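You operate a simulated robot arm through the tools that you are given. There is no shell and no other tool. Be economical: measure what you need, move in short steps, check, and stop when the job is done.

You run a simulated two-armed robot. Do the job below in one go: nothing can be reset, and whatever is moved stays where it is left.

## Task
Hold the orange light on the top of the grey workbench steady with one hand and press the orange light dome to switch it on with the other.

The check looks at the end state, three seconds after you hand in, the way a careful person would. Anything else that was tipped, shoved, dropped, spilled or broken makes it a failure.

## Robot
Two 7-joint arms with three-finger grippers on one trunk, on a base that drives. Base frame: it is fixed to the floor where the robot stands at the start and does not move with it; the origin is under the middle of the robot, x ahead of it, y to its left, z up; the surface under the hand at the start is at about z = 0.853. Readings come in m, degrees, newtons and seconds.
The left shoulder is at the start at [0.074, 0.126, 1.182], the right one opposite. With the tool pointing down near the work surface each hand reaches from about 0.36 to 0.84 m from the robot's upright axis, wherever it stands, measured 20 degrees to its own side. Places, roughly: orange light dome [0.8, -0.2, 0.9]. Payload 2.94 kg a hand.
The tool frame of a hand sits at the grasp point between the pads (the TCP): z along the fingers, y along the line on which they close. The tips reach 0.03 m beyond it. The gripper opens to 0.128 m. The gripper's body begins 0.093 m behind the TCP.
Orientation is told as [roll, pitch, yaw] about the base's x, y, z axes, in that order, counted from this pose: with the fingers straight down and closing along the base's y, the tool's x points along the base's -x, its y along +y and its z along -z.

## Interface
- The arms move only by the tool servo_tool. It takes "left_deltas", "right_deltas" or both (then of equal length, played together; a hand with none holds still); each is a list of rows, each an object (a shift or turn left out is 0, a gripper value left out holds the last) with "angular": the turn, a rotation vector about the tool's x, y, z in rad, a list of three; "linear": the shift along the tool's x, y, z in m, a list of three; "hand": the closure in counts, from 0 (fully open) to 255 (shut). In form: [{"angular": [rx, ry, rz], "linear": [tx, ty, tz], "hand": hand}, ...]. A call has 1 to 20 rows; each row is the pose to reach, as a shift and turn from the pose commanded when the call began, along the tool's axes at that moment. A row lasts 0.2 s, in which the tool goes at most 0.05 m and 8.6 degrees; a call with a longer step from one row to the next is refused whole, and so is a gripper value outside its range. Where a pose cannot be reached the arm comes as near as it can. A force on the tool above 40 N (or 10 N above the force at the start of the call, whichever is more), or a blocked arm, ends the call early, and 0.2 s more pass. Each finger halts on what it meets, pressing with about 27 N; the grip force reading is that of the motor and also rises with nothing between the fingers. The clock runs only during rows and for 0.2 s after the last one: add rows that repeat a pose to give the fingers time. It gives the time, the measured TCP pose, the force on the tool (base axes), the opening and the grip force at its end, in the units of the frame above (readings bear some noise), with the torque about the TCP (base axes, N m) and any sound that the robot's microphone picked up.
- Cameras (640 x 400 px; columns grow to the right, rows downward): "scene" is now at [0.198, -0.0335, 1.3811]; the picture's right is [-0.35, -0.94, 0.00], its down [-0.24, 0.09, -0.97] and it looks along [0.91, -0.34, -0.25] (base axes); focal length 268 px, centre (320, 200). "left" rides on the left gripper at [0.069, 0.015, -0.12] in its tool frame; the picture's right is [-0.21, 0.98, 0.00], its down [-0.82, -0.18, -0.54] and it looks along [-0.53, -0.12, 0.84] (tool axes); focal length 251 px, centre (320, 200). "right" rides on the right gripper at [0.069, -0.015, -0.12] in its tool frame; the picture's right is [0.21, 0.98, 0.00], its down [-0.82, 0.18, -0.54] and it looks along [-0.53, 0.12, 0.84] (tool axes); focal length 251 px, centre (320, 200). There is no depth. A picture from a camera that has moved, and an enlarged one, comes with that camera's place and axes in the base frame and with its lens.
- camera(camera): a new picture of that camera. The clock stands still meanwhile.
- lift_body(by): slides the trunk up (or, below 0, down) by that many m; the arms and the scene camera ride with it, the base frame stays. It gives what a move gives, with no picture.
- roll_base(legs): drives the robot by 1 to 6 legs, each [ahead, left, turn to the left] in m, m and degrees, along the robot's own axes; the way and the turn of a leg run together, so that a leg with both is an arc; at most 1.5 m and 180 degrees a leg. The arms and the cameras ride along, it lands a little off, and it stops where it bumps. It gives what a move gives.
- aim_head(pan, tilt): turns the head with the scene camera to pan (to the left, within 80 degrees either way) and tilt (down, from -29 to 69), counted from straight ahead of the robot. It gives what a move gives.
- inspect(camera, box): a new picture of the part [left, top, right, bottom] of that camera's present view, enlarged. The clock stands still meanwhile.
- sign_off(): hands the job in; it is judged then, once.

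Work in short steps. Places have to be worked out from the pictures, the camera data and where the tool is seen: move nearer, look again, correct. Check each grasp and each placing, and mend what went wrong. You have 120 turns and 100 pictures in all, those below and enlarged ones among them. Open the grippers and draw the arms clear of the work before you hand the job in, unless the task says otherwise; then end with one line.

The tools are called after ">>>" as name(argument=value, ...) on one line, values as JSON. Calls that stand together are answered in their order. servo_tool: Moves the arms, as the interface text tells. Its arguments: {"type":"object","properties":{"left_deltas":{"type":"array","items":{"type":"object","properties":{"angular":{"type":"array","items":{"type":"number"}},"linear":{"type":"array","items":{"type":"number"}},"hand":{"type":"number"}}}},"right_deltas":{"type":"array","items":{"type":"object","properties":{"angular":{"type":"array","items":{"type":"number"}},"linear":{"type":"array","items":{"type":"number"}},"hand":{"type":"number"}}}}},"required":[]} The other tools are called the same way: lift_body (by) slides the trunk up or down; roll_base (legs) drives the base; aim_head (pan, tilt) turns the head that bears the scene camera; camera (camera) takes a picture; inspect (camera, box) takes an enlarged picture of a part of a camera's view; sign_off () hands the job in.

At the start:

```text
t: 0.0
left_tool_pos: [0.5596, 0.0464, 1.2828]
left_tool_rot: [-0.1, 0.0, 0.1]
left_wrist_force: [-0.2, 0.8, -0.7]
left_moment: [0.03, -0.01, -0.01]
left_width: 0.1279
left_gripper_force: 0.0
right_tool_pos: [0.3799, -0.3067, 1.2269]
right_tool_rot: [0.1, -0.1, 0.1]
right_wrist_force: [-0.1, 0.0, -0.1]
right_moment: [-0.03, 0.01, 0.0]
right_width: 0.1281
right_gripper_force: 0.0
trunk travel left (down, up): [-0.4, 0.147]
robot x, y, heading: [-0.0008, 0.002, 0.0]
head pan, tilt: [-20.5, 14.6]
```

scene: 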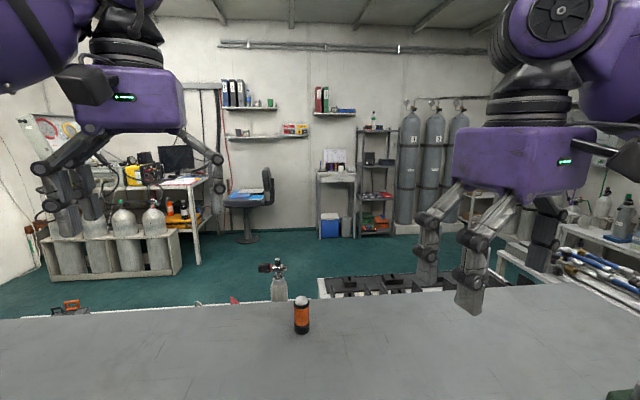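
right: 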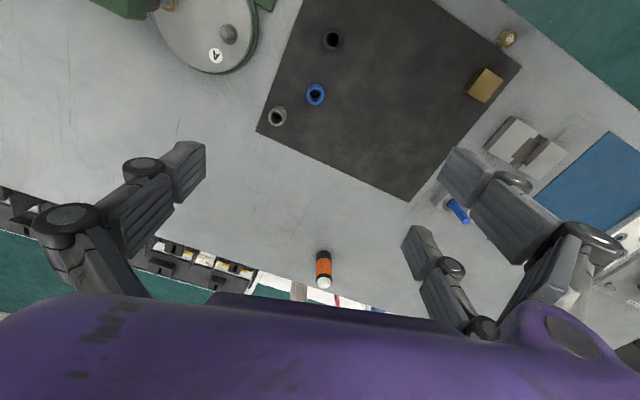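
left: 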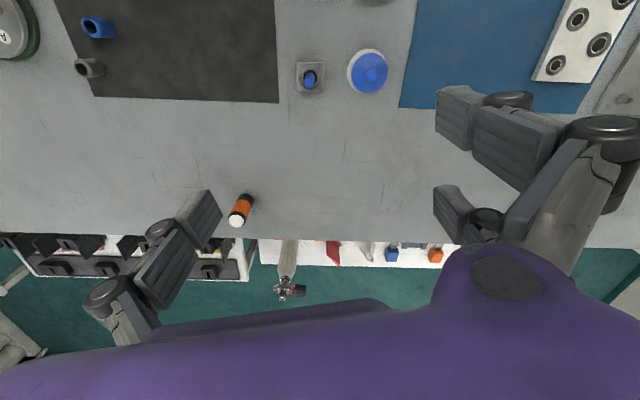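

The orange light is a small upright cylinder near the far edge of the bench, with a whitish dome. I'll zoom in on it to see its form.

>>> inspect(camera="scene", box=[250, 270, 350, 350])

>>> inspect(camera="left", box=[200, 180, 280, 240])

>>> inspect(camera="right", box=[280, 230, 370, 300])

```text
5.00 times, centred on (300, 310) of scene
camera zoom: at [0.198, -0.0335, 1.3811], right [-0.35, -0.94, 0.0], down [-0.24, 0.09, -0.97], along [0.91, -0.34, -0.25], focal length 1342 px, centre (420, -350)
```

zoom: 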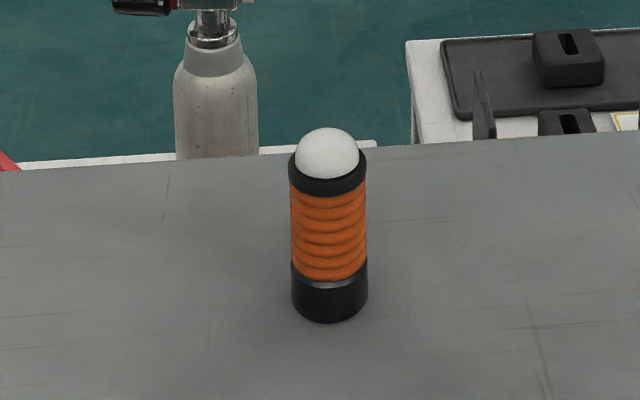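

```text
6.67 times, centred on (240, 210) of left
camera zoom: at [0.4907, 0.062, 1.404], right [0.21, 0.98, 0.0], down [0.82, -0.18, 0.54], along [0.53, -0.12, -0.84], focal length 1676 px, centre (853, 133)
```

zoom: 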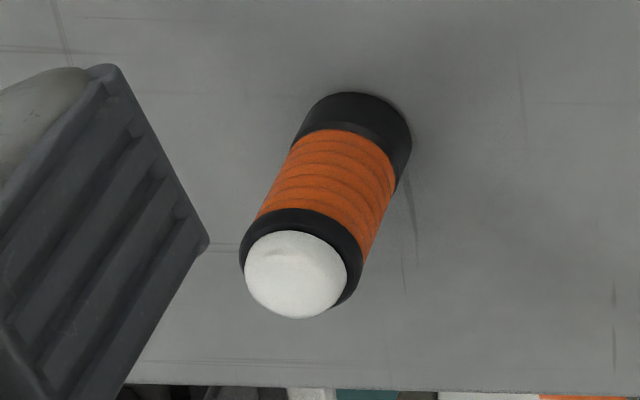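

```text
5.71 times, centred on (325, 265) of right
camera zoom: at [0.3105, -0.3215, 1.3465], right [-0.22, 0.98, 0.0], down [0.82, 0.18, 0.54], along [0.53, 0.12, -0.84], focal length 1437 px, centre (291, -171)
```

zoom: 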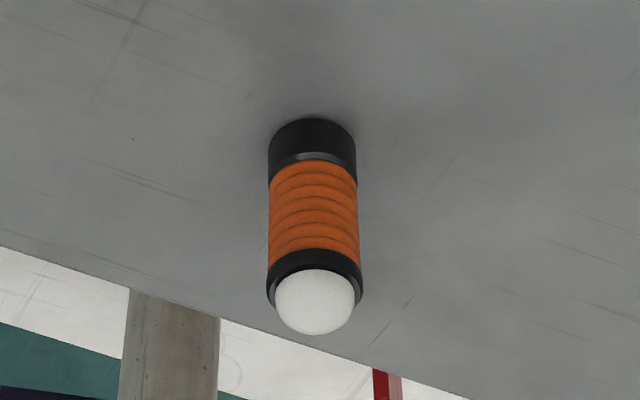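

From both views the light stands at about (0.797, -0.203), roughly 0.04 m wide and 0.10 m tall (dome top about 0.957). The right hand will hold it low at a 45° tilt and the left will press from above-left. First I'll bring the right hand over with some yaw.

>>> servo_tool(right_deltas=[{"linear": [-0.037, -0.004, 0.013], "angular": [0, 0, -0.087]}, {"linear": [-0.073, -0.008, 0.026], "angular": [0, 0, -0.174]}, {"linear": [-0.11, -0.012, 0.039], "angular": [0, 0, -0.262]}, {"linear": [-0.147, -0.015, 0.051], "angular": [0, 0, -0.349]}, {"linear": [-0.183, -0.019, 0.064], "angular": [0, 0, -0.436]}, {"linear": [-0.22, -0.023, 0.077], "angular": [0, 0, -0.5236]}])

```text
t: 1.4
left_tool_pos: [0.5627, 0.0459, 1.2821]
left_tool_rot: [0.0, 0.1, 0.1]
left_wrist_force: [1.2, 0.9, 0.0]
left_moment: [-0.02, 0.05, -0.04]
left_width: 0.1281
left_gripper_force: 0.0
right_tool_pos: [0.6017, -0.3261, 1.1483]
right_tool_rot: [0.0, 0.1, 30.2]
right_wrist_force: [0.8, -0.6, -0.4]
right_moment: [-0.06, 0.06, 0.0]
right_width: 0.1279
right_gripper_force: 0.2
trunk travel left (down, up): [-0.4, 0.147]
robot x, y, heading: [0.0015, 0.0002, 0.1]
head pan, tilt: [-20.5, 14.6]
```

Right hand is yawed 30°. Now I tilt it 45° so that the fingers point forward and down.

>>> servo_tool(right_deltas=[{"angular": [0, -0.131, 0]}, {"angular": [0, -0.262, 0]}, {"angular": [0, -0.393, 0]}, {"angular": [0, -0.524, 0]}, {"angular": [0, -0.654, 0]}, {"angular": [0, -0.785, 0]}])

>>> camera(camera="right")

>>> camera(camera="scene")

```text
t: 2.8
left_tool_pos: [0.56, 0.0465, 1.283]
left_tool_rot: [0.0, 0.0, 0.0]
left_wrist_force: [-0.3, 0.6, 0.4]
left_moment: [0.03, 0.0, -0.02]
left_width: 0.1278
left_gripper_force: 0.2
right_tool_pos: [0.6001, -0.3302, 1.1512]
right_tool_rot: [0.2, -45.3, 29.9]
right_wrist_force: [0.0, 1.0, -0.6]
right_moment: [0.0, 0.0, -0.01]
right_width: 0.128
right_gripper_force: 0.1
trunk travel left (down, up): [-0.4, 0.147]
robot x, y, heading: [0.0041, -0.0, -0.1]
head pan, tilt: [-20.5, 14.6]
```

```text
93 pictures are left
camera right: at [0.4914, -0.4095, 1.1853], right [-0.62, 0.77, -0.15], down [0.08, 0.25, 0.96], along [0.78, 0.59, -0.22], focal length 251 px, centre (320, 200)
```

right: 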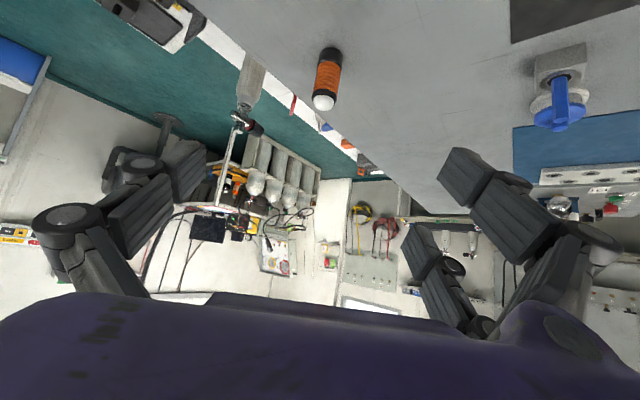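

```text
92 pictures are left
camera scene: at [0.1977, -0.0346, 1.3811], right [-0.35, -0.94, 0.0], down [-0.24, 0.09, -0.97], along [0.91, -0.34, -0.25], focal length 268 px, centre (320, 200)
```

scene: 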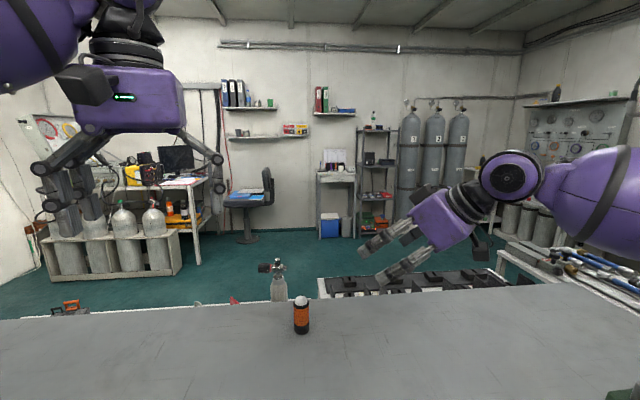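

The right-hand view confirms the light at (0.797, -0.204). Next, the right hand goes to a pre-grasp point 0.13 m back along the approach line.

>>> servo_tool(right_deltas=[{"linear": [0.002, 0.002, 0.036]}, {"linear": [0.004, 0.004, 0.071]}, {"linear": [0.006, 0.006, 0.107]}, {"linear": [0.008, 0.008, 0.142]}, {"linear": [0.01, 0.01, 0.178]}, {"linear": [0.012, 0.012, 0.213]}, {"linear": [0.012, 0.012, 0.213]}])

>>> camera(camera="right")

>>> camera(camera="scene")

```text
t: 4.4
left_tool_pos: [0.5595, 0.0463, 1.2839]
left_tool_rot: [0.0, -0.1, 0.1]
left_wrist_force: [0.1, 0.5, 0.3]
left_moment: [-0.01, -0.05, 0.02]
left_width: 0.1279
left_gripper_force: 0.1
right_tool_pos: [0.7159, -0.2496, 0.9915]
right_tool_rot: [0.0, -45.0, 29.9]
right_wrist_force: [-0.2, -0.1, 0.6]
right_moment: [0.0, -0.03, -0.02]
right_width: 0.128
right_gripper_force: 0.2
trunk travel left (down, up): [-0.4, 0.147]
robot x, y, heading: [0.0036, 0.0027, -0.2]
head pan, tilt: [-20.5, 14.6]
```

```text
91 pictures are left
camera right: at [0.6068, -0.3298, 1.0266], right [-0.62, 0.77, -0.15], down [0.08, 0.25, 0.96], along [0.78, 0.59, -0.22], focal length 251 px, centre (320, 200)
```

right: 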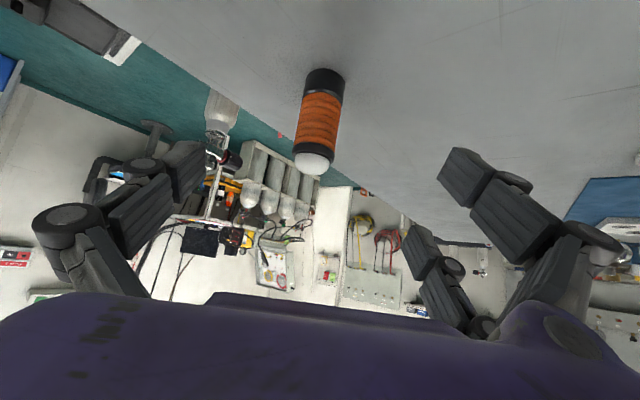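

```text
90 pictures are left
camera scene: at [0.1971, -0.0336, 1.3812], right [-0.35, -0.94, 0.0], down [-0.24, 0.09, -0.97], along [0.91, -0.34, -0.25], focal length 268 px, centre (320, 200)
```

scene: 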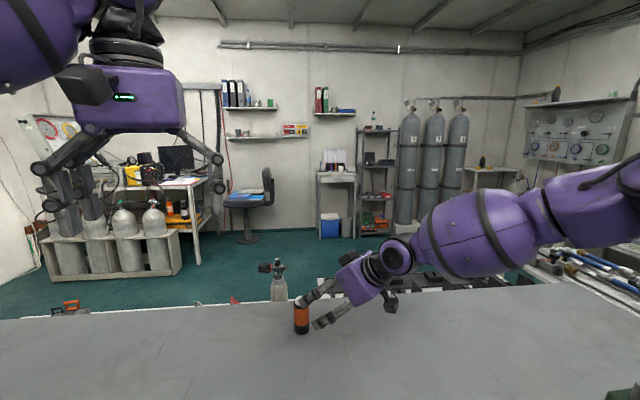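

The light sits between the fingers' paths, about centred. I'll advance 0.129 m along the approach with the gripper open.

>>> servo_tool(right_deltas=[{"linear": [0, 0.0005, 0.026]}, {"linear": [0, 0.001, 0.052]}, {"linear": [0, 0.001, 0.078]}, {"linear": [0, 0.001, 0.104]}, {"linear": [0, 0.001, 0.129]}, {"linear": [0, 0.001, 0.129]}])

>>> camera(camera="right")

>>> inspect(camera="scene", box=[240, 230, 400, 350])

```text
t: 5.8
left_tool_pos: [0.5606, 0.0476, 1.2832]
left_tool_rot: [-0.1, 0.0, 0.1]
left_wrist_force: [0.0, -0.3, 0.2]
left_moment: [-0.01, 0.0, -0.01]
left_width: 0.1283
left_gripper_force: 0.0
right_tool_pos: [0.7735, -0.2121, 0.9171]
right_tool_rot: [0.1, -45.0, 30.0]
right_wrist_force: [-2.1, -1.0, 0.3]
right_moment: [0.02, 0.02, 0.0]
right_width: 0.1279
right_gripper_force: 0.0
right hand out of reach, approached as far as the arm can: row 4, 5, 6
trunk travel left (down, up): [-0.4, 0.147]
robot x, y, heading: [-0.0021, 0.0029, 0.1]
head pan, tilt: [-20.5, 14.6]
```

```text
89 pictures are left
camera right: at [0.6657, -0.2916, 0.9519], right [-0.62, 0.77, -0.15], down [0.08, 0.26, 0.96], along [0.78, 0.59, -0.22], focal length 251 px, centre (320, 200)
```

right: 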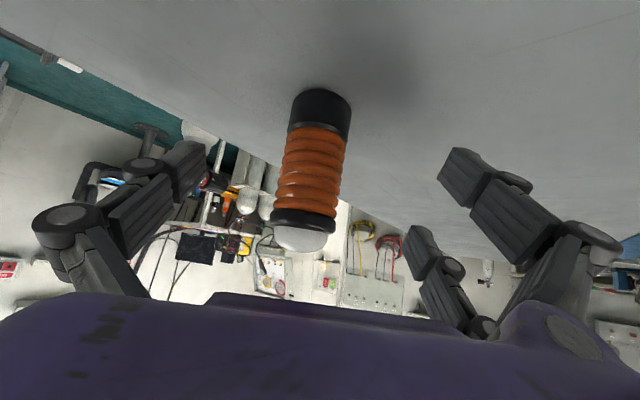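

```text
3.33 times, centred on (320, 290) of scene
camera zoom: at [0.1983, -0.0334, 1.381], right [-0.35, -0.94, 0.0], down [-0.24, 0.09, -0.97], along [0.91, -0.34, -0.25], focal length 894 px, centre (320, -100)
```

zoom: 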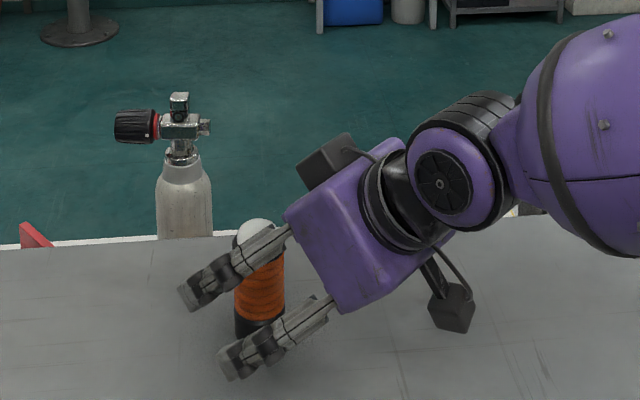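

The arm is out of reach about 0.04 m short. I'll look down at the bench's near edge to see if the base can roll forward.

>>> aim_head(pan=0, tilt=69)

>>> camera(camera="scene")

```text
t: 7.0
left_tool_pos: [0.5602, 0.0477, 1.2833]
left_tool_rot: [0.0, 0.0, 0.1]
left_wrist_force: [0.1, -0.2, 0.3]
left_moment: [-0.02, 0.01, 0.02]
left_width: 0.1279
left_gripper_force: 0.1
right_tool_pos: [0.7742, -0.2123, 0.9169]
right_tool_rot: [0.1, -45.0, 30.0]
right_wrist_force: [-0.1, 0.1, -0.3]
right_moment: [-0.02, 0.01, 0.02]
right_width: 0.1282
right_gripper_force: 0.0
trunk travel left (down, up): [-0.4, 0.147]
robot x, y, heading: [-0.0009, -0.0003, 0.1]
head pan, tilt: [0.0, 68.8]
```

```text
87 pictures are left
camera scene: at [0.1668, -0.0014, 1.3051], right [-0.01, -1.0, 0.0], down [-0.93, 0.01, -0.37], along [0.37, 0.0, -0.93], focal length 268 px, centre (320, 200)
```

scene: 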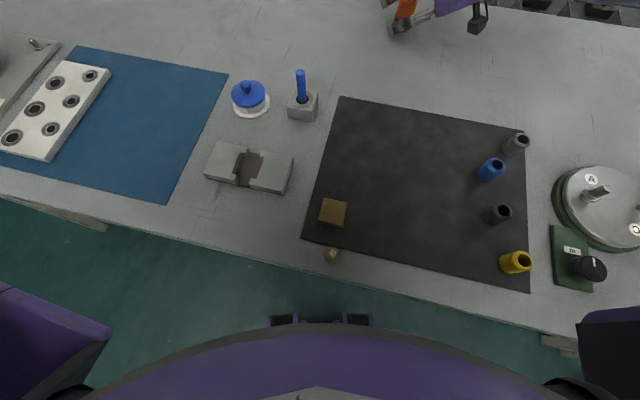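

The bench overhangs open floor with about 5 cm to the torso, so I'd rather avoid driving much. I'll back the right hand off along its approach, then try a smaller yaw and a lower trunk.

>>> servo_tool(right_deltas=[{"linear": [0, 0, -0.04]}, {"linear": [0, 0, -0.08]}, {"linear": [0, 0, -0.12]}, {"linear": [0, 0, -0.16]}, {"linear": [0, 0, -0.2]}, {"linear": [0, 0, -0.24]}, {"linear": [0, 0, -0.28]}, {"linear": [0, 0, -0.28]}])

>>> aim_head(pan=-15, tilt=30)

```text
t: 8.8
left_tool_pos: [0.5611, 0.0469, 1.2822]
left_tool_rot: [-0.1, 0.0, 0.1]
left_wrist_force: [-0.3, 0.5, 0.2]
left_moment: [-0.01, 0.03, 0.01]
left_width: 0.128
left_gripper_force: 0.0
right_tool_pos: [0.6042, -0.3092, 1.1127]
right_tool_rot: [0.1, -44.9, 30.1]
right_wrist_force: [-0.1, 0.9, -0.2]
right_moment: [-0.04, 0.0, -0.02]
right_width: 0.1281
right_gripper_force: 0.1
trunk travel left (down, up): [-0.4, 0.147]
robot x, y, heading: [-0.0012, -0.0016, -0.3]
head pan, tilt: [0.0, 68.8]
```

```text
t: 9.9
left_tool_pos: [0.5598, 0.0467, 1.2829]
left_tool_rot: [-0.1, -0.1, 0.1]
left_wrist_force: [-0.1, -0.4, -0.5]
left_moment: [-0.02, 0.02, 0.02]
left_width: 0.128
left_gripper_force: 0.1
right_tool_pos: [0.6034, -0.3105, 1.1134]
right_tool_rot: [0.0, -45.0, 30.0]
right_wrist_force: [0.7, 0.6, 0.6]
right_moment: [0.01, -0.01, -0.01]
right_width: 0.1279
right_gripper_force: 0.2
trunk travel left (down, up): [-0.4, 0.147]
robot x, y, heading: [-0.0051, -0.0014, 0.1]
head pan, tilt: [-15.0, 30.0]
```

Now lower the trunk by 0.12 m to bring the shoulder closer to the wrist height; the hand will then sit at z≈0.99, clear of things.

>>> lift_body(by=-0.12)

>>> camera(camera="scene")

```text
t: 11.4
left_tool_pos: [0.5604, 0.0465, 1.1638]
left_tool_rot: [0.0, -0.1, 0.1]
left_wrist_force: [0.3, 0.0, -0.5]
left_moment: [0.01, -0.01, -0.02]
left_width: 0.1283
left_gripper_force: 0.1
right_tool_pos: [0.6016, -0.3116, 0.9957]
right_tool_rot: [0.1, -45.1, 30.0]
right_wrist_force: [0.2, 0.4, -1.0]
right_moment: [0.02, 0.0, -0.01]
right_width: 0.1278
right_gripper_force: 0.0
trunk travel left (down, up): [-0.28, 0.267]
robot x, y, heading: [0.002, -0.0009, -0.0]
head pan, tilt: [-15.0, 30.0]
```

```text
86 pictures are left
camera scene: at [0.2278, -0.0242, 1.237], right [-0.26, -0.97, 0.0], down [-0.48, 0.13, -0.87], along [0.84, -0.22, -0.5], focal length 268 px, centre (320, 200)
```

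scene: 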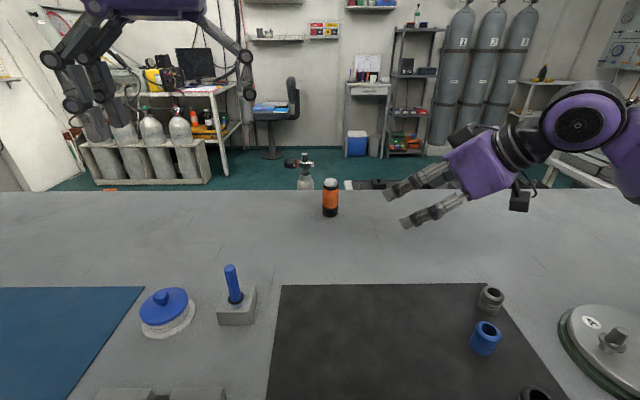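

All clear. I move to a new pre-grasp with yaw ≈18°, 0.12 m back from the light.

>>> servo_tool(right_deltas=[{"linear": [-0.023, 0.004, 0.026], "angular": [0.037, 0, 0.037]}, {"linear": [-0.046, 0.008, 0.053], "angular": [0.074, 0, 0.074]}, {"linear": [-0.068, 0.011, 0.079], "angular": [0.111, 0, 0.111]}, {"linear": [-0.091, 0.015, 0.106], "angular": [0.148, 0, 0.148]}, {"linear": [-0.091, 0.015, 0.106], "angular": [0.148, 0, 0.148]}])

>>> camera(camera="right")

```text
t: 12.6
left_tool_pos: [0.559, 0.0454, 1.1636]
left_tool_rot: [0.0, 0.0, 0.2]
left_wrist_force: [-0.2, -0.1, 0.0]
left_moment: [0.01, -0.01, 0.0]
left_width: 0.1282
left_gripper_force: 0.1
right_tool_pos: [0.7172, -0.2285, 0.9855]
right_tool_rot: [0.1, -44.9, 17.8]
right_wrist_force: [0.2, -1.0, -0.5]
right_moment: [0.01, -0.04, 0.0]
right_width: 0.1282
right_gripper_force: 0.1
trunk travel left (down, up): [-0.28, 0.267]
robot x, y, heading: [-0.0014, 0.0, 0.0]
head pan, tilt: [-15.0, 30.0]
```

```text
85 pictures are left
camera right: at [0.5947, -0.2835, 1.02], right [-0.45, 0.88, -0.15], down [0.13, 0.23, 0.96], along [0.88, 0.41, -0.22], focal length 251 px, centre (320, 200)
```

right: 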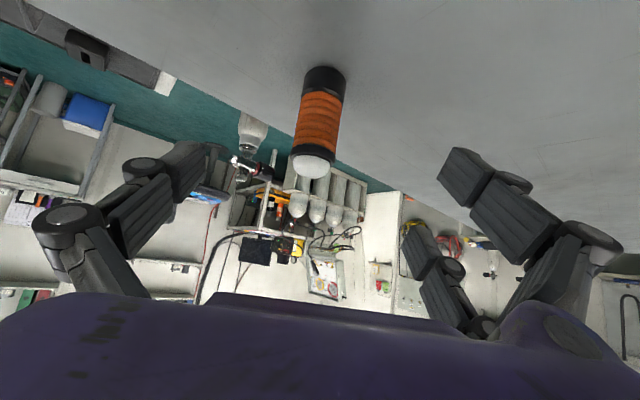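

Light still at (0.796, -0.203) and centred between the fingers. Advance 0.118 m.

>>> servo_tool(right_deltas=[{"linear": [0, 0, 0.03]}, {"linear": [0, 0, 0.06]}, {"linear": [0, 0, 0.09]}, {"linear": [0, 0, 0.118]}, {"linear": [0, 0, 0.118]}])

>>> camera(camera="right")

>>> inspect(camera="scene", box=[260, 120, 420, 240])

```text
t: 13.8
left_tool_pos: [0.5615, 0.0472, 1.1641]
left_tool_rot: [0.0, -0.1, 0.2]
left_wrist_force: [-0.4, 0.0, 0.2]
left_moment: [0.0, -0.05, 0.0]
left_width: 0.128
left_gripper_force: 0.0
right_tool_pos: [0.7943, -0.2033, 0.9024]
right_tool_rot: [-0.1, -45.0, 18.1]
right_wrist_force: [0.0, 0.1, 0.4]
right_moment: [-0.01, -0.02, -0.02]
right_width: 0.1282
right_gripper_force: 0.0
trunk travel left (down, up): [-0.28, 0.267]
robot x, y, heading: [-0.0042, 0.0019, 0.0]
head pan, tilt: [-15.0, 30.0]
```

```text
84 pictures are left
camera right: at [0.6721, -0.2596, 0.9377], right [-0.45, 0.88, -0.15], down [0.13, 0.23, 0.96], along [0.88, 0.41, -0.22], focal length 251 px, centre (320, 200)
```

right: 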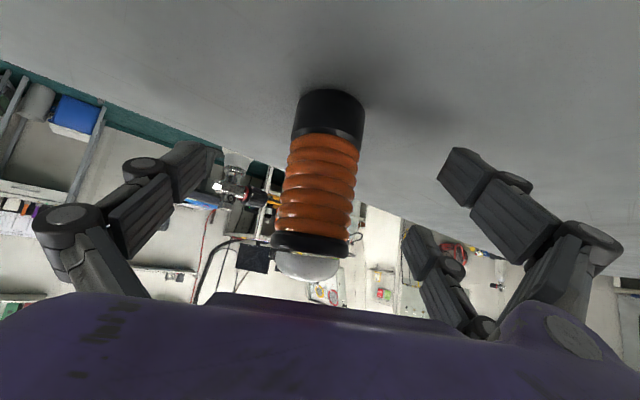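

```text
3.33 times, centred on (340, 180) of scene
camera zoom: at [0.2274, -0.024, 1.2371], right [-0.26, -0.97, 0.0], down [-0.48, 0.13, -0.87], along [0.84, -0.22, -0.5], focal length 894 px, centre (253, 267)
```

zoom: 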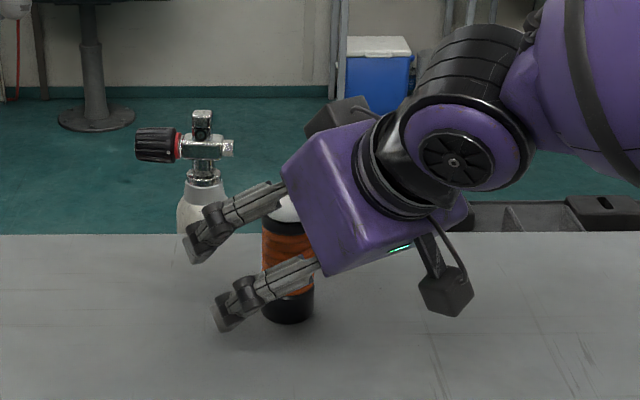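

TCP is at the light's axis at z≈0.90. I close the gripper in stages around the body.

>>> servo_tool(right_deltas=[{"hand": 60}, {"hand": 110}, {"hand": 145}, {"hand": 160}, {"hand": 170}, {"hand": 180}, {"hand": 190}, {"hand": 200}, {"hand": 200}, {"hand": 200}])

>>> camera(camera="right")

```text
t: 16.0
left_tool_pos: [0.5586, 0.0461, 1.1629]
left_tool_rot: [0.0, 0.0, 0.0]
left_wrist_force: [-1.0, -0.7, -0.6]
left_moment: [0.0, -0.03, -0.02]
left_width: 0.1279
left_gripper_force: 0.1
right_tool_pos: [0.7949, -0.2041, 0.9022]
right_tool_rot: [0.2, -45.0, 18.0]
right_wrist_force: [0.7, 0.2, 1.8]
right_moment: [0.11, 0.0, 0.0]
right_width: 0.04
right_gripper_force: 27.0
trunk travel left (down, up): [-0.28, 0.267]
robot x, y, heading: [0.0007, 0.0032, 0.3]
head pan, tilt: [-15.0, 30.0]
```

```text
82 pictures are left
camera right: at [0.6724, -0.2595, 0.9375], right [-0.45, 0.88, -0.15], down [0.13, 0.23, 0.96], along [0.88, 0.41, -0.22], focal length 251 px, centre (320, 200)
```

right: 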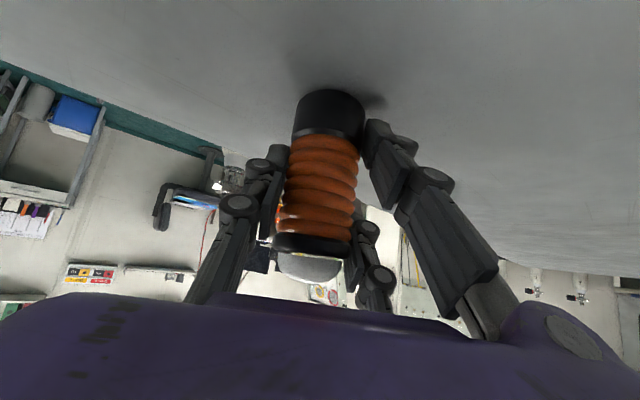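

The light is held (width 0.040 m, 27 N). Now I close the left gripper and yaw it about -85°, so it can come in from the left side, clear of the right gripper and its upper box.

>>> servo_tool(left_deltas=[{"linear": [-0.005, 0.004, 0], "angular": [0, 0, 0.135], "hand": 255}, {"linear": [-0.01, 0.008, 0], "angular": [0, 0, 0.27]}, {"linear": [-0.015, 0.012, 0], "angular": [0, 0, 0.405]}, {"linear": [-0.02, 0.016, 0], "angular": [0, 0, 0.54]}, {"linear": [-0.025, 0.02, 0], "angular": [0, 0, 0.675]}, {"linear": [-0.03, 0.025, 0], "angular": [0, 0, 0.81]}, {"linear": [-0.035, 0.03, 0], "angular": [0, 0, 0.945]}, {"linear": [-0.04, 0.035, 0], "angular": [0, 0, 1.08]}, {"linear": [-0.045, 0.04, 0], "angular": [0, 0, 1.215]}, {"linear": [-0.05, 0.045, 0], "angular": [0, 0, 1.35]}, {"linear": [-0.06, 0.05, 0], "angular": [0, 0, 1.484]}, {"linear": [-0.06, 0.05, 0], "angular": [0, 0, 1.484]}])

```text
t: 18.6
left_tool_pos: [0.4672, 0.0189, 1.1077]
left_tool_rot: [0.2, 0.0, -84.8]
left_wrist_force: [-0.6, 0.1, 0.5]
left_moment: [-0.02, 0.0, 0.02]
left_width: 0.0
left_gripper_force: 2.9
left hand out of reach, approached as far as the arm can: row 8, 9, 10, 11, 12
right_tool_pos: [0.7932, -0.2038, 0.9024]
right_tool_rot: [-0.1, -45.0, 18.0]
right_wrist_force: [0.9, 0.4, 4.2]
right_moment: [0.12, 0.02, 0.0]
right_width: 0.0403
right_gripper_force: 27.3
trunk travel left (down, up): [-0.28, 0.267]
robot x, y, heading: [-0.0005, 0.0011, 0.3]
head pan, tilt: [-15.0, 30.0]
```

Left arm hit a wrist limit in the straight-down yawed pose; tilting should free it. I tilt by about 45° while rising slightly.

>>> servo_tool(left_deltas=[{"angular": [0, -0.131, 0], "linear": [0, 0, -0.01]}, {"angular": [0, -0.262, 0], "linear": [0, 0, -0.02]}, {"angular": [0, -0.393, 0], "linear": [0, 0, -0.03]}, {"angular": [0, -0.524, 0], "linear": [0, 0, -0.04]}, {"angular": [0, -0.654, 0], "linear": [0, 0, -0.05]}, {"angular": [0, -0.785, 0], "linear": [0, 0, -0.06]}, {"angular": [0, -0.785, 0], "linear": [0, 0, -0.06]}])

>>> camera(camera="scene")

```text
t: 20.2
left_tool_pos: [0.4629, 0.0278, 1.1724]
left_tool_rot: [0.1, -45.1, -85.1]
left_wrist_force: [-0.7, 0.3, 0.3]
left_moment: [0.02, 0.01, -0.01]
left_width: 0.0002
left_gripper_force: 2.4
right_tool_pos: [0.7953, -0.205, 0.9018]
right_tool_rot: [0.1, -45.0, 18.0]
right_wrist_force: [-0.8, -0.5, 3.0]
right_moment: [0.03, 0.06, 0.01]
right_width: 0.0401
right_gripper_force: 27.5
trunk travel left (down, up): [-0.28, 0.267]
robot x, y, heading: [-0.0002, -0.0023, 0.1]
head pan, tilt: [-15.0, 30.0]
```

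```text
81 pictures are left
camera scene: at [0.2277, -0.0243, 1.237], right [-0.26, -0.97, 0.0], down [-0.48, 0.13, -0.87], along [0.84, -0.22, -0.5], focal length 268 px, centre (320, 200)
```

scene: 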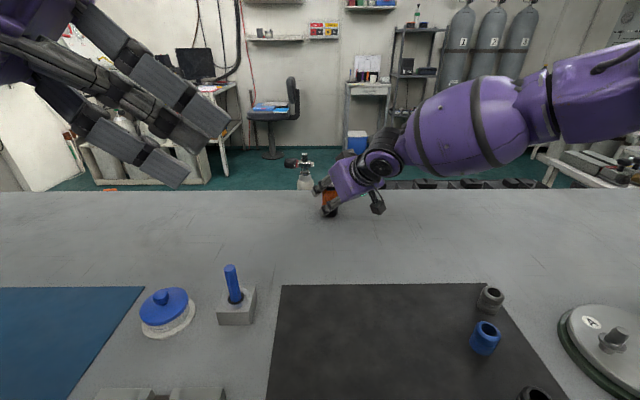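

Tilted pose is fine. Now I move it toward a waypoint up-left of the dome, about (0.79, -0.10, 1.06).

>>> servo_tool(left_deltas=[{"linear": [-0.003, 0.035, 0.021]}, {"linear": [-0.007, 0.07, 0.042]}, {"linear": [-0.01, 0.105, 0.063]}, {"linear": [-0.014, 0.14, 0.084]}, {"linear": [-0.017, 0.175, 0.105]}, {"linear": [-0.021, 0.21, 0.126]}, {"linear": [-0.024, 0.245, 0.147]}, {"linear": [-0.028, 0.28, 0.168]}, {"linear": [-0.031, 0.315, 0.189]}, {"linear": [-0.031, 0.315, 0.189]}])

>>> camera(camera="scene")

>>> camera(camera="left")

```text
t: 22.4
left_tool_pos: [0.484, 0.0151, 1.1571]
left_tool_rot: [0.0, -45.0, -84.9]
left_wrist_force: [-0.2, -0.6, 0.4]
left_moment: [0.0, -0.01, 0.02]
left_width: 0.0
left_gripper_force: 3.0
left hand out of reach, approached as far as the arm can: row 1, 2, 3, 4, 5, 6, 7, 8, 9, 10
right_tool_pos: [0.794, -0.2049, 0.9021]
right_tool_rot: [0.0, -45.0, 18.0]
right_wrist_force: [-0.8, 0.6, 2.4]
right_moment: [0.13, 0.09, 0.0]
right_width: 0.0401
right_gripper_force: 27.3
trunk travel left (down, up): [-0.28, 0.267]
robot x, y, heading: [0.0025, 0.0013, 0.2]
head pan, tilt: [-15.0, 30.0]
```

```text
80 pictures are left
camera scene: at [0.2277, -0.024, 1.237], right [-0.26, -0.97, 0.0], down [-0.48, 0.13, -0.87], along [0.84, -0.22, -0.5], focal length 268 px, centre (320, 200)
```

scene: 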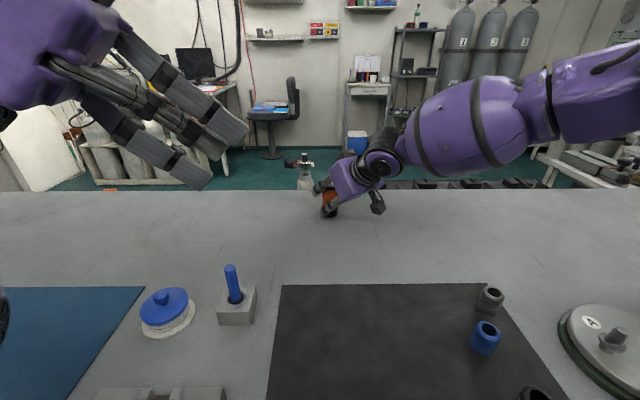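

```text
79 pictures are left
camera left: at [0.4872, 0.1499, 1.1931], right [0.99, -0.06, 0.15], down [-0.16, -0.21, 0.96], along [-0.03, -0.97, -0.22], focal length 251 px, centre (320, 200)
```

left: 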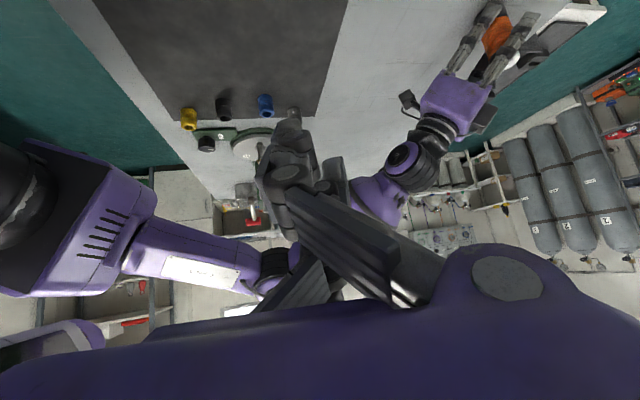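

The left arm can't turn that far sideways out there. New plan: left presses from azimuth about -45° with a low tilt, and the right will re-grasp from further to its right. First check the left pose: yaw it back 40° while moving forward.

>>> servo_tool(left_deltas=[{"angular": [-0.0988, 0, -0.0988], "linear": [0.002, 0.02, -0.002]}, {"angular": [-0.1976, 0, -0.1976], "linear": [0.004, 0.04, -0.004]}, {"angular": [-0.2964, 0, -0.2964], "linear": [0.006, 0.06, -0.006]}, {"angular": [-0.3952, 0, -0.3952], "linear": [0.007, 0.08, -0.007]}, {"angular": [-0.494, 0, -0.494], "linear": [0.008, 0.1, -0.008]}, {"angular": [-0.494, 0, -0.494], "linear": [0.008, 0.1, -0.008]}])

```text
t: 23.8
left_tool_pos: [0.5997, 0.0306, 1.1516]
left_tool_rot: [0.0, -45.0, -44.8]
left_wrist_force: [0.5, 0.4, -0.6]
left_moment: [0.03, 0.02, 0.02]
left_width: 0.0001
left_gripper_force: 3.2
right_tool_pos: [0.7943, -0.2045, 0.9017]
right_tool_rot: [0.0, -45.0, 18.1]
right_wrist_force: [0.1, 0.2, 2.6]
right_moment: [0.1, -0.01, -0.01]
right_width: 0.0401
right_gripper_force: 26.9
trunk travel left (down, up): [-0.28, 0.267]
robot x, y, heading: [-0.0004, 0.0005, 0.1]
head pan, tilt: [-15.0, 30.0]
```

Reached. Now tilt further to ~62° and move to a waypoint about (0.68, -0.07, 1.05).

>>> servo_tool(left_deltas=[{"angular": [0, -0.075, 0], "linear": [-0.005, -0.004, 0.04]}, {"angular": [0, -0.15, 0], "linear": [-0.01, -0.007, 0.08]}, {"angular": [0, -0.225, 0], "linear": [-0.015, -0.01, 0.12]}, {"angular": [0, -0.297, 0], "linear": [-0.019, -0.014, 0.161]}, {"angular": [0, -0.297, 0], "linear": [-0.019, -0.014, 0.161]}])

>>> camera(camera="scene")

>>> camera(camera="left")

```text
t: 25.0
left_tool_pos: [0.6814, -0.0673, 1.0496]
left_tool_rot: [0.0, -62.1, -44.9]
left_wrist_force: [0.3, -0.3, 0.2]
left_moment: [0.04, 0.02, -0.01]
left_width: 0.0
left_gripper_force: 2.5
right_tool_pos: [0.7958, -0.2038, 0.9015]
right_tool_rot: [-0.1, -45.0, 17.9]
right_wrist_force: [1.0, -0.1, 2.0]
right_moment: [0.08, 0.01, -0.03]
right_width: 0.0401
right_gripper_force: 27.4
trunk travel left (down, up): [-0.28, 0.267]
robot x, y, heading: [-0.0005, 0.0018, 0.0]
head pan, tilt: [-15.0, 30.0]
```

```text
78 pictures are left
camera scene: at [0.2279, -0.024, 1.2369], right [-0.26, -0.97, 0.0], down [-0.48, 0.13, -0.87], along [0.84, -0.22, -0.5], focal length 268 px, centre (320, 200)
```

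scene: 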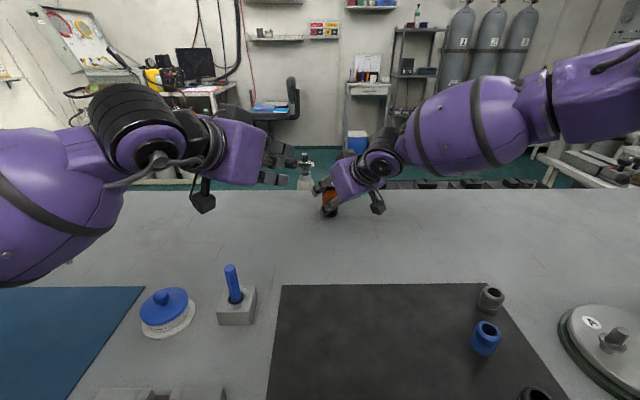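

```text
77 pictures are left
camera left: at [0.5945, 0.0406, 1.0459], right [0.76, 0.62, 0.19], down [-0.19, -0.06, 0.98], along [0.62, -0.78, 0.07], focal length 251 px, centre (320, 200)
```

left: 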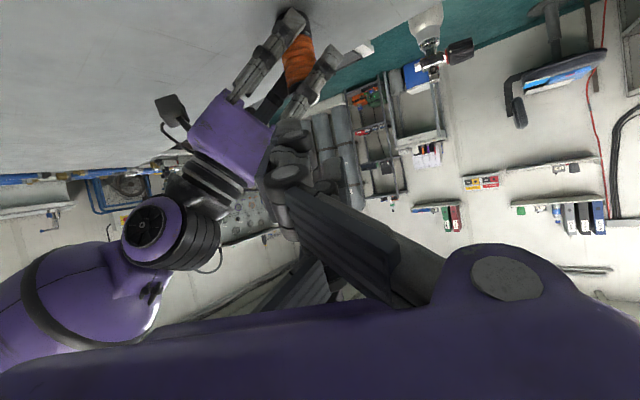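

The left pose works. Now I release the light with the right hand and back off to re-grasp from a larger yaw.

>>> servo_tool(right_deltas=[{"hand": 100}, {"hand": 0}, {"hand": 0}, {"hand": 0}, {"linear": [0, 0, -0.03]}, {"linear": [0, 0, -0.07]}, {"linear": [0, 0, -0.11]}, {"linear": [0, 0, -0.14]}, {"linear": [0, 0, -0.14]}])

>>> camera(camera="right")

```text
t: 27.0
left_tool_pos: [0.6816, -0.0674, 1.0489]
left_tool_rot: [0.0, -62.0, -44.9]
left_wrist_force: [0.2, 0.4, -0.5]
left_moment: [-0.02, 0.0, -0.03]
left_width: 0.0002
left_gripper_force: 2.9
right_tool_pos: [0.7012, -0.2328, 1.002]
right_tool_rot: [0.1, -44.9, 17.9]
right_wrist_force: [0.5, 0.0, 0.4]
right_moment: [-0.02, -0.01, -0.02]
right_width: 0.1283
right_gripper_force: 0.1
trunk travel left (down, up): [-0.28, 0.267]
robot x, y, heading: [-0.0056, -0.003, -0.1]
head pan, tilt: [-15.0, 30.0]
```

```text
76 pictures are left
camera right: at [0.5796, -0.288, 1.0376], right [-0.45, 0.88, -0.15], down [0.13, 0.23, 0.96], along [0.88, 0.41, -0.22], focal length 251 px, centre (320, 200)
```

right: 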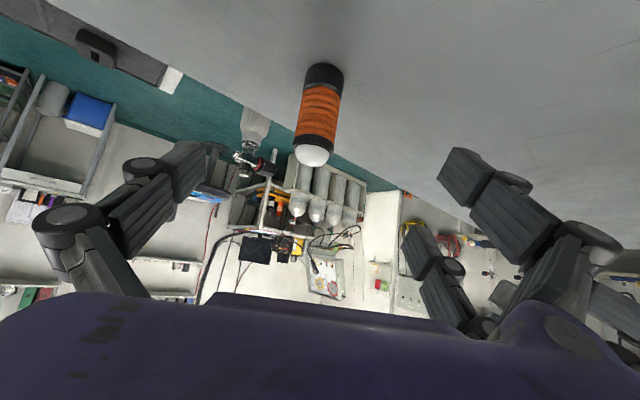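

Light is still upright in the same place. Now I rotate the right hand to yaw 45° around a new pre-grasp point.

>>> servo_tool(right_deltas=[{"angular": [-0.083, 0, -0.083], "linear": [-0.002, -0.012, 0.002]}, {"angular": [-0.166, 0, -0.166], "linear": [-0.004, -0.023, 0.004]}, {"angular": [-0.25, 0, -0.25], "linear": [-0.006, -0.035, 0.006]}, {"angular": [-0.333, 0, -0.333], "linear": [-0.008, -0.046, 0.008]}, {"angular": [-0.333, 0, -0.333], "linear": [-0.008, -0.046, 0.008]}])

>>> camera(camera="right")

```text
t: 28.2
left_tool_pos: [0.6818, -0.0679, 1.052]
left_tool_rot: [0.0, -62.1, -44.9]
left_wrist_force: [-0.4, -0.5, 0.1]
left_moment: [0.02, -0.02, 0.01]
left_width: 0.0
left_gripper_force: 2.8
right_tool_pos: [0.7264, -0.2726, 1.0014]
right_tool_rot: [0.0, -45.1, 45.1]
right_wrist_force: [-0.3, 1.3, 0.6]
right_moment: [-0.04, -0.02, -0.03]
right_width: 0.1279
right_gripper_force: 0.0
trunk travel left (down, up): [-0.28, 0.267]
robot x, y, heading: [-0.0001, 0.0043, 0.2]
head pan, tilt: [-15.0, 30.0]
```

```text
75 pictures are left
camera right: at [0.643, -0.378, 1.0376], right [-0.8, 0.58, -0.15], down [0.01, 0.27, 0.96], along [0.6, 0.77, -0.22], focal length 251 px, centre (320, 200)
```

right: 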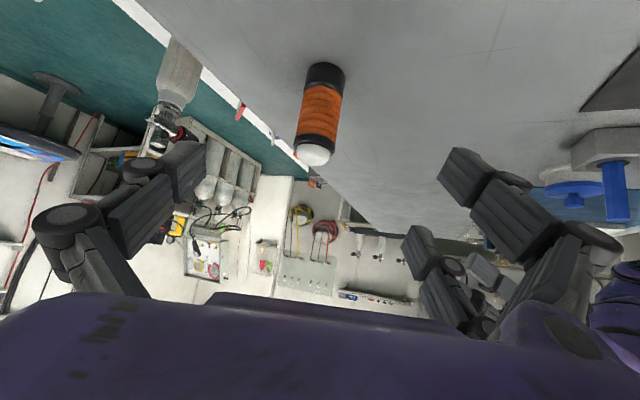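

Light remains centred on the approach line. Advance 0.139 m and watch reach.

>>> servo_tool(right_deltas=[{"linear": [0, 0, 0.03]}, {"linear": [0, 0, 0.06]}, {"linear": [0, 0, 0.09]}, {"linear": [0, 0, 0.12]}, {"linear": [0, 0, 0.139]}, {"linear": [0, 0, 0.139]}])

>>> camera(camera="right")

>>> inspect(camera="scene", box=[220, 120, 420, 245])

```text
t: 29.6
left_tool_pos: [0.6813, -0.0679, 1.05]
left_tool_rot: [0.0, -62.1, -44.9]
left_wrist_force: [0.5, 0.3, -0.3]
left_moment: [0.03, -0.02, 0.0]
left_width: 0.0001
left_gripper_force: 2.7
right_tool_pos: [0.7965, -0.2042, 0.9016]
right_tool_rot: [0.1, -45.0, 45.0]
right_wrist_force: [0.6, -0.4, 0.3]
right_moment: [-0.01, 0.0, 0.02]
right_width: 0.1282
right_gripper_force: 0.1
trunk travel left (down, up): [-0.28, 0.267]
robot x, y, heading: [0.0046, -0.0023, -0.1]
head pan, tilt: [-15.0, 30.0]
```

```text
74 pictures are left
camera right: at [0.7129, -0.3087, 0.9364], right [-0.8, 0.58, -0.15], down [0.01, 0.27, 0.96], along [0.6, 0.77, -0.22], focal length 251 px, centre (320, 200)
```

right: 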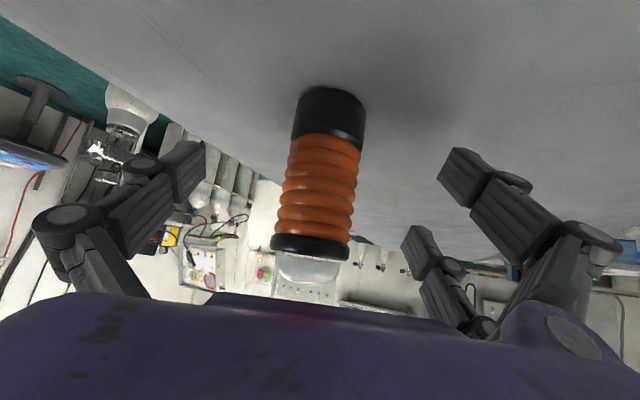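

```text
3.20 times, centred on (320, 182) of scene
camera zoom: at [0.2279, -0.0243, 1.2369], right [-0.26, -0.97, 0.0], down [-0.48, 0.13, -0.87], along [0.84, -0.22, -0.5], focal length 859 px, centre (320, 256)
```

zoom: 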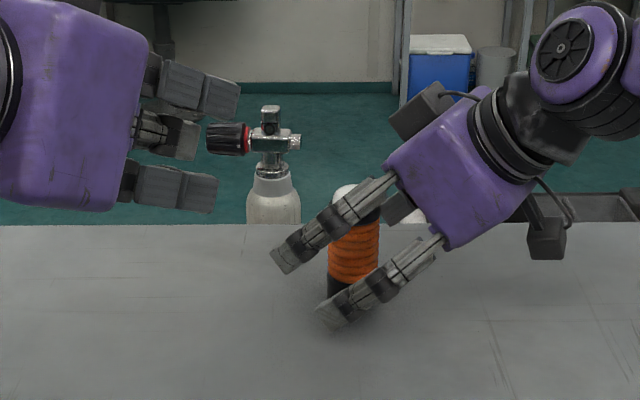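

The right is positioned again. Before closing, I look at the left fingertips, which look odd in the scene view.

>>> servo_tool(right_deltas=[{"hand": 60}, {"hand": 110}, {"hand": 145}, {"hand": 160}, {"hand": 170}, {"hand": 180}, {"hand": 190}, {"hand": 200}, {"hand": 200}, {"hand": 200}])

>>> camera(camera="left")

>>> inspect(camera="scene", box=[200, 100, 360, 220])

```text
t: 31.8
left_tool_pos: [0.6816, -0.0684, 1.0503]
left_tool_rot: [0.1, -62.1, -44.8]
left_wrist_force: [-0.1, 0.1, 0.2]
left_moment: [0.0, 0.05, -0.03]
left_width: 0.0
left_gripper_force: 2.6
right_tool_pos: [0.7961, -0.2034, 0.9005]
right_tool_rot: [0.1, -45.0, 44.9]
right_wrist_force: [-1.6, 0.9, 0.9]
right_moment: [0.06, 0.05, 0.0]
right_width: 0.0392
right_gripper_force: 26.8
trunk travel left (down, up): [-0.28, 0.267]
robot x, y, heading: [-0.002, 0.0016, 0.3]
head pan, tilt: [-15.0, 30.0]
```

```text
72 pictures are left
camera left: at [0.5943, 0.0405, 1.0463], right [0.76, 0.62, 0.19], down [-0.19, -0.06, 0.98], along [0.62, -0.78, 0.07], focal length 251 px, centre (320, 200)
```

left: 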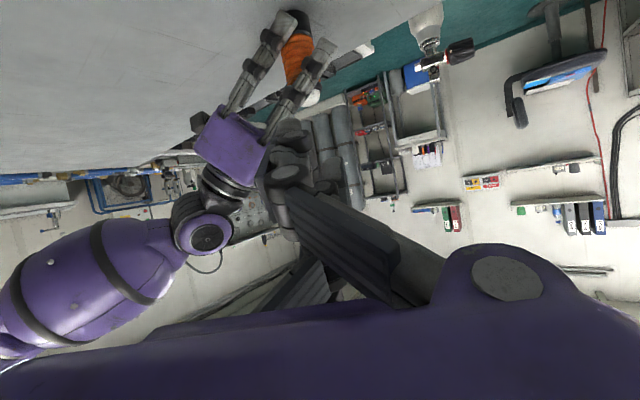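

```text
3.33 times, centred on (280, 160) of scene
camera zoom: at [0.2279, -0.0241, 1.2369], right [-0.26, -0.97, 0.0], down [-0.48, 0.13, -0.87], along [0.84, -0.22, -0.5], focal length 894 px, centre (453, 333)
```

zoom: 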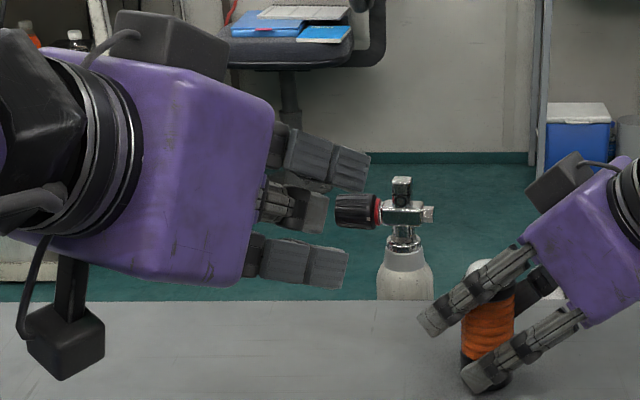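

The pictures show each gripper has two spaced fingers on its +y side and one on the other. With the right hand holding, its upper finger stands beside the dome right where the left would press. Swapping roles is better: the left holds (single finger facing the right hand), and the right presses. I release and back the right away.

>>> servo_tool(right_deltas=[{"hand": 100}, {"hand": 0}, {"hand": 0}, {"hand": 0}, {"linear": [0, 0, -0.03]}, {"linear": [0, 0, -0.07]}, {"linear": [0, 0, -0.11]}, {"linear": [0, 0, -0.15]}, {"linear": [0, 0, -0.19]}, {"linear": [0, 0, -0.23]}, {"linear": [0, 0, -0.23], "hand": 255}, {"linear": [0, 0, -0.23]}, {"linear": [0, 0, -0.23]}, {"linear": [0, 0, -0.23]}])

>>> servo_tool(left_deltas=[{"angular": [0, 0.075, 0], "hand": 0}, {"angular": [0, 0.15, 0]}, {"angular": [0, 0.225, 0]}, {"angular": [0, 0.297, 0]}, {"angular": [0, 0.297, 0]}])

>>> camera(camera="left")

>>> camera(camera="scene")

```text
t: 34.8
left_tool_pos: [0.6815, -0.0688, 1.0498]
left_tool_rot: [0.0, -62.0, -44.9]
left_wrist_force: [1.3, -0.2, 0.3]
left_moment: [0.01, 0.01, 0.01]
left_width: 0.0
left_gripper_force: 2.7
right_tool_pos: [0.6821, -0.3164, 1.0624]
right_tool_rot: [0.0, -45.0, 45.0]
right_wrist_force: [0.4, 0.7, 0.1]
right_moment: [0.03, 0.02, -0.02]
right_width: 0.0
right_gripper_force: 3.6
trunk travel left (down, up): [-0.28, 0.267]
robot x, y, heading: [-0.0052, 0.0028, 0.1]
head pan, tilt: [-15.0, 30.0]
```

```text
t: 36.0
left_tool_pos: [0.6805, -0.0675, 1.0496]
left_tool_rot: [0.0, -45.0, -44.8]
left_wrist_force: [0.3, 0.4, -0.3]
left_moment: [-0.01, 0.03, -0.01]
left_width: 0.1276
left_gripper_force: 0.1
right_tool_pos: [0.683, -0.3173, 1.0633]
right_tool_rot: [0.1, -45.0, 45.0]
right_wrist_force: [0.1, 0.1, -0.1]
right_moment: [0.0, 0.01, 0.01]
right_width: 0.0001
right_gripper_force: 2.9
trunk travel left (down, up): [-0.28, 0.267]
robot x, y, heading: [0.0019, 0.0004, -0.0]
head pan, tilt: [-15.0, 30.0]
```

```text
70 pictures are left
camera left: at [0.5968, 0.0373, 1.0868], right [0.8, 0.58, 0.15], down [0.01, -0.27, 0.96], along [0.6, -0.77, -0.22], focal length 251 px, centre (320, 200)
```

left: 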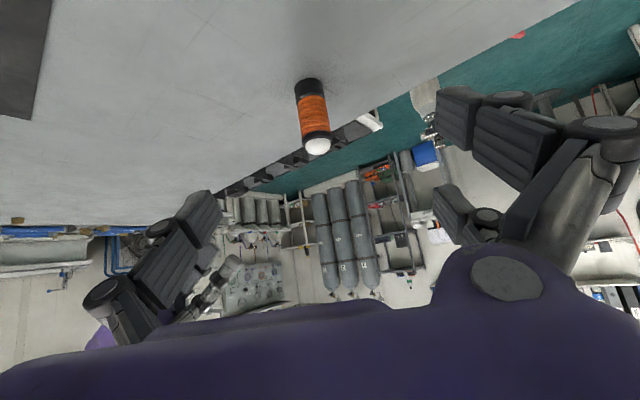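

```text
69 pictures are left
camera scene: at [0.228, -0.024, 1.2369], right [-0.26, -0.97, 0.0], down [-0.48, 0.13, -0.87], along [0.84, -0.22, -0.5], focal length 268 px, centre (320, 200)
```

scene: 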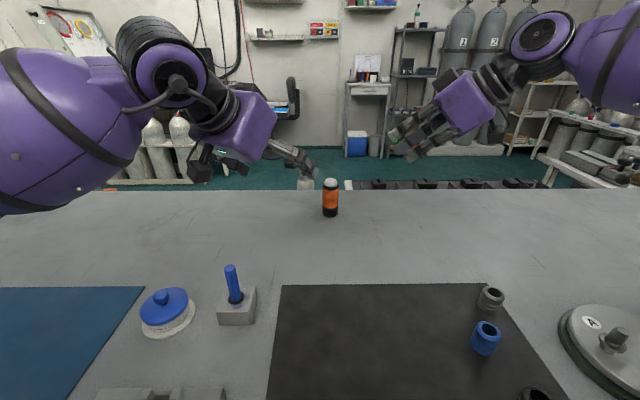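

Light undisturbed at (0.796, -0.204). Left: align with the approach line and close half the distance.

>>> servo_tool(left_deltas=[{"linear": [-0.01, -0.007, 0.03]}, {"linear": [-0.019, -0.014, 0.06]}, {"linear": [-0.019, -0.014, 0.09]}, {"linear": [-0.019, -0.014, 0.1]}, {"linear": [-0.019, -0.014, 0.1]}])

>>> camera(camera="left")

```text
t: 37.2
left_tool_pos: [0.7348, -0.136, 0.9905]
left_tool_rot: [0.0, -44.9, -44.8]
left_wrist_force: [-0.4, -1.2, -0.1]
left_moment: [-0.03, -0.01, 0.01]
left_width: 0.1279
left_gripper_force: 0.1
right_tool_pos: [0.6816, -0.3162, 1.0626]
right_tool_rot: [0.1, -45.0, 45.0]
right_wrist_force: [-0.7, -0.6, 0.2]
right_moment: [0.01, 0.0, 0.0]
right_width: 0.0
right_gripper_force: 2.5
trunk travel left (down, up): [-0.28, 0.267]
robot x, y, heading: [0.0019, 0.0044, -0.0]
head pan, tilt: [-15.0, 30.0]
```

```text
68 pictures are left
camera left: at [0.6496, -0.0316, 1.0279], right [0.8, 0.58, 0.15], down [0.01, -0.27, 0.96], along [0.6, -0.77, -0.22], focal length 251 px, centre (320, 200)
```

left: 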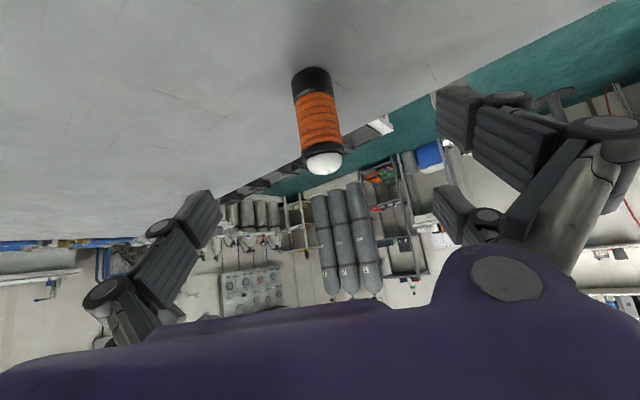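

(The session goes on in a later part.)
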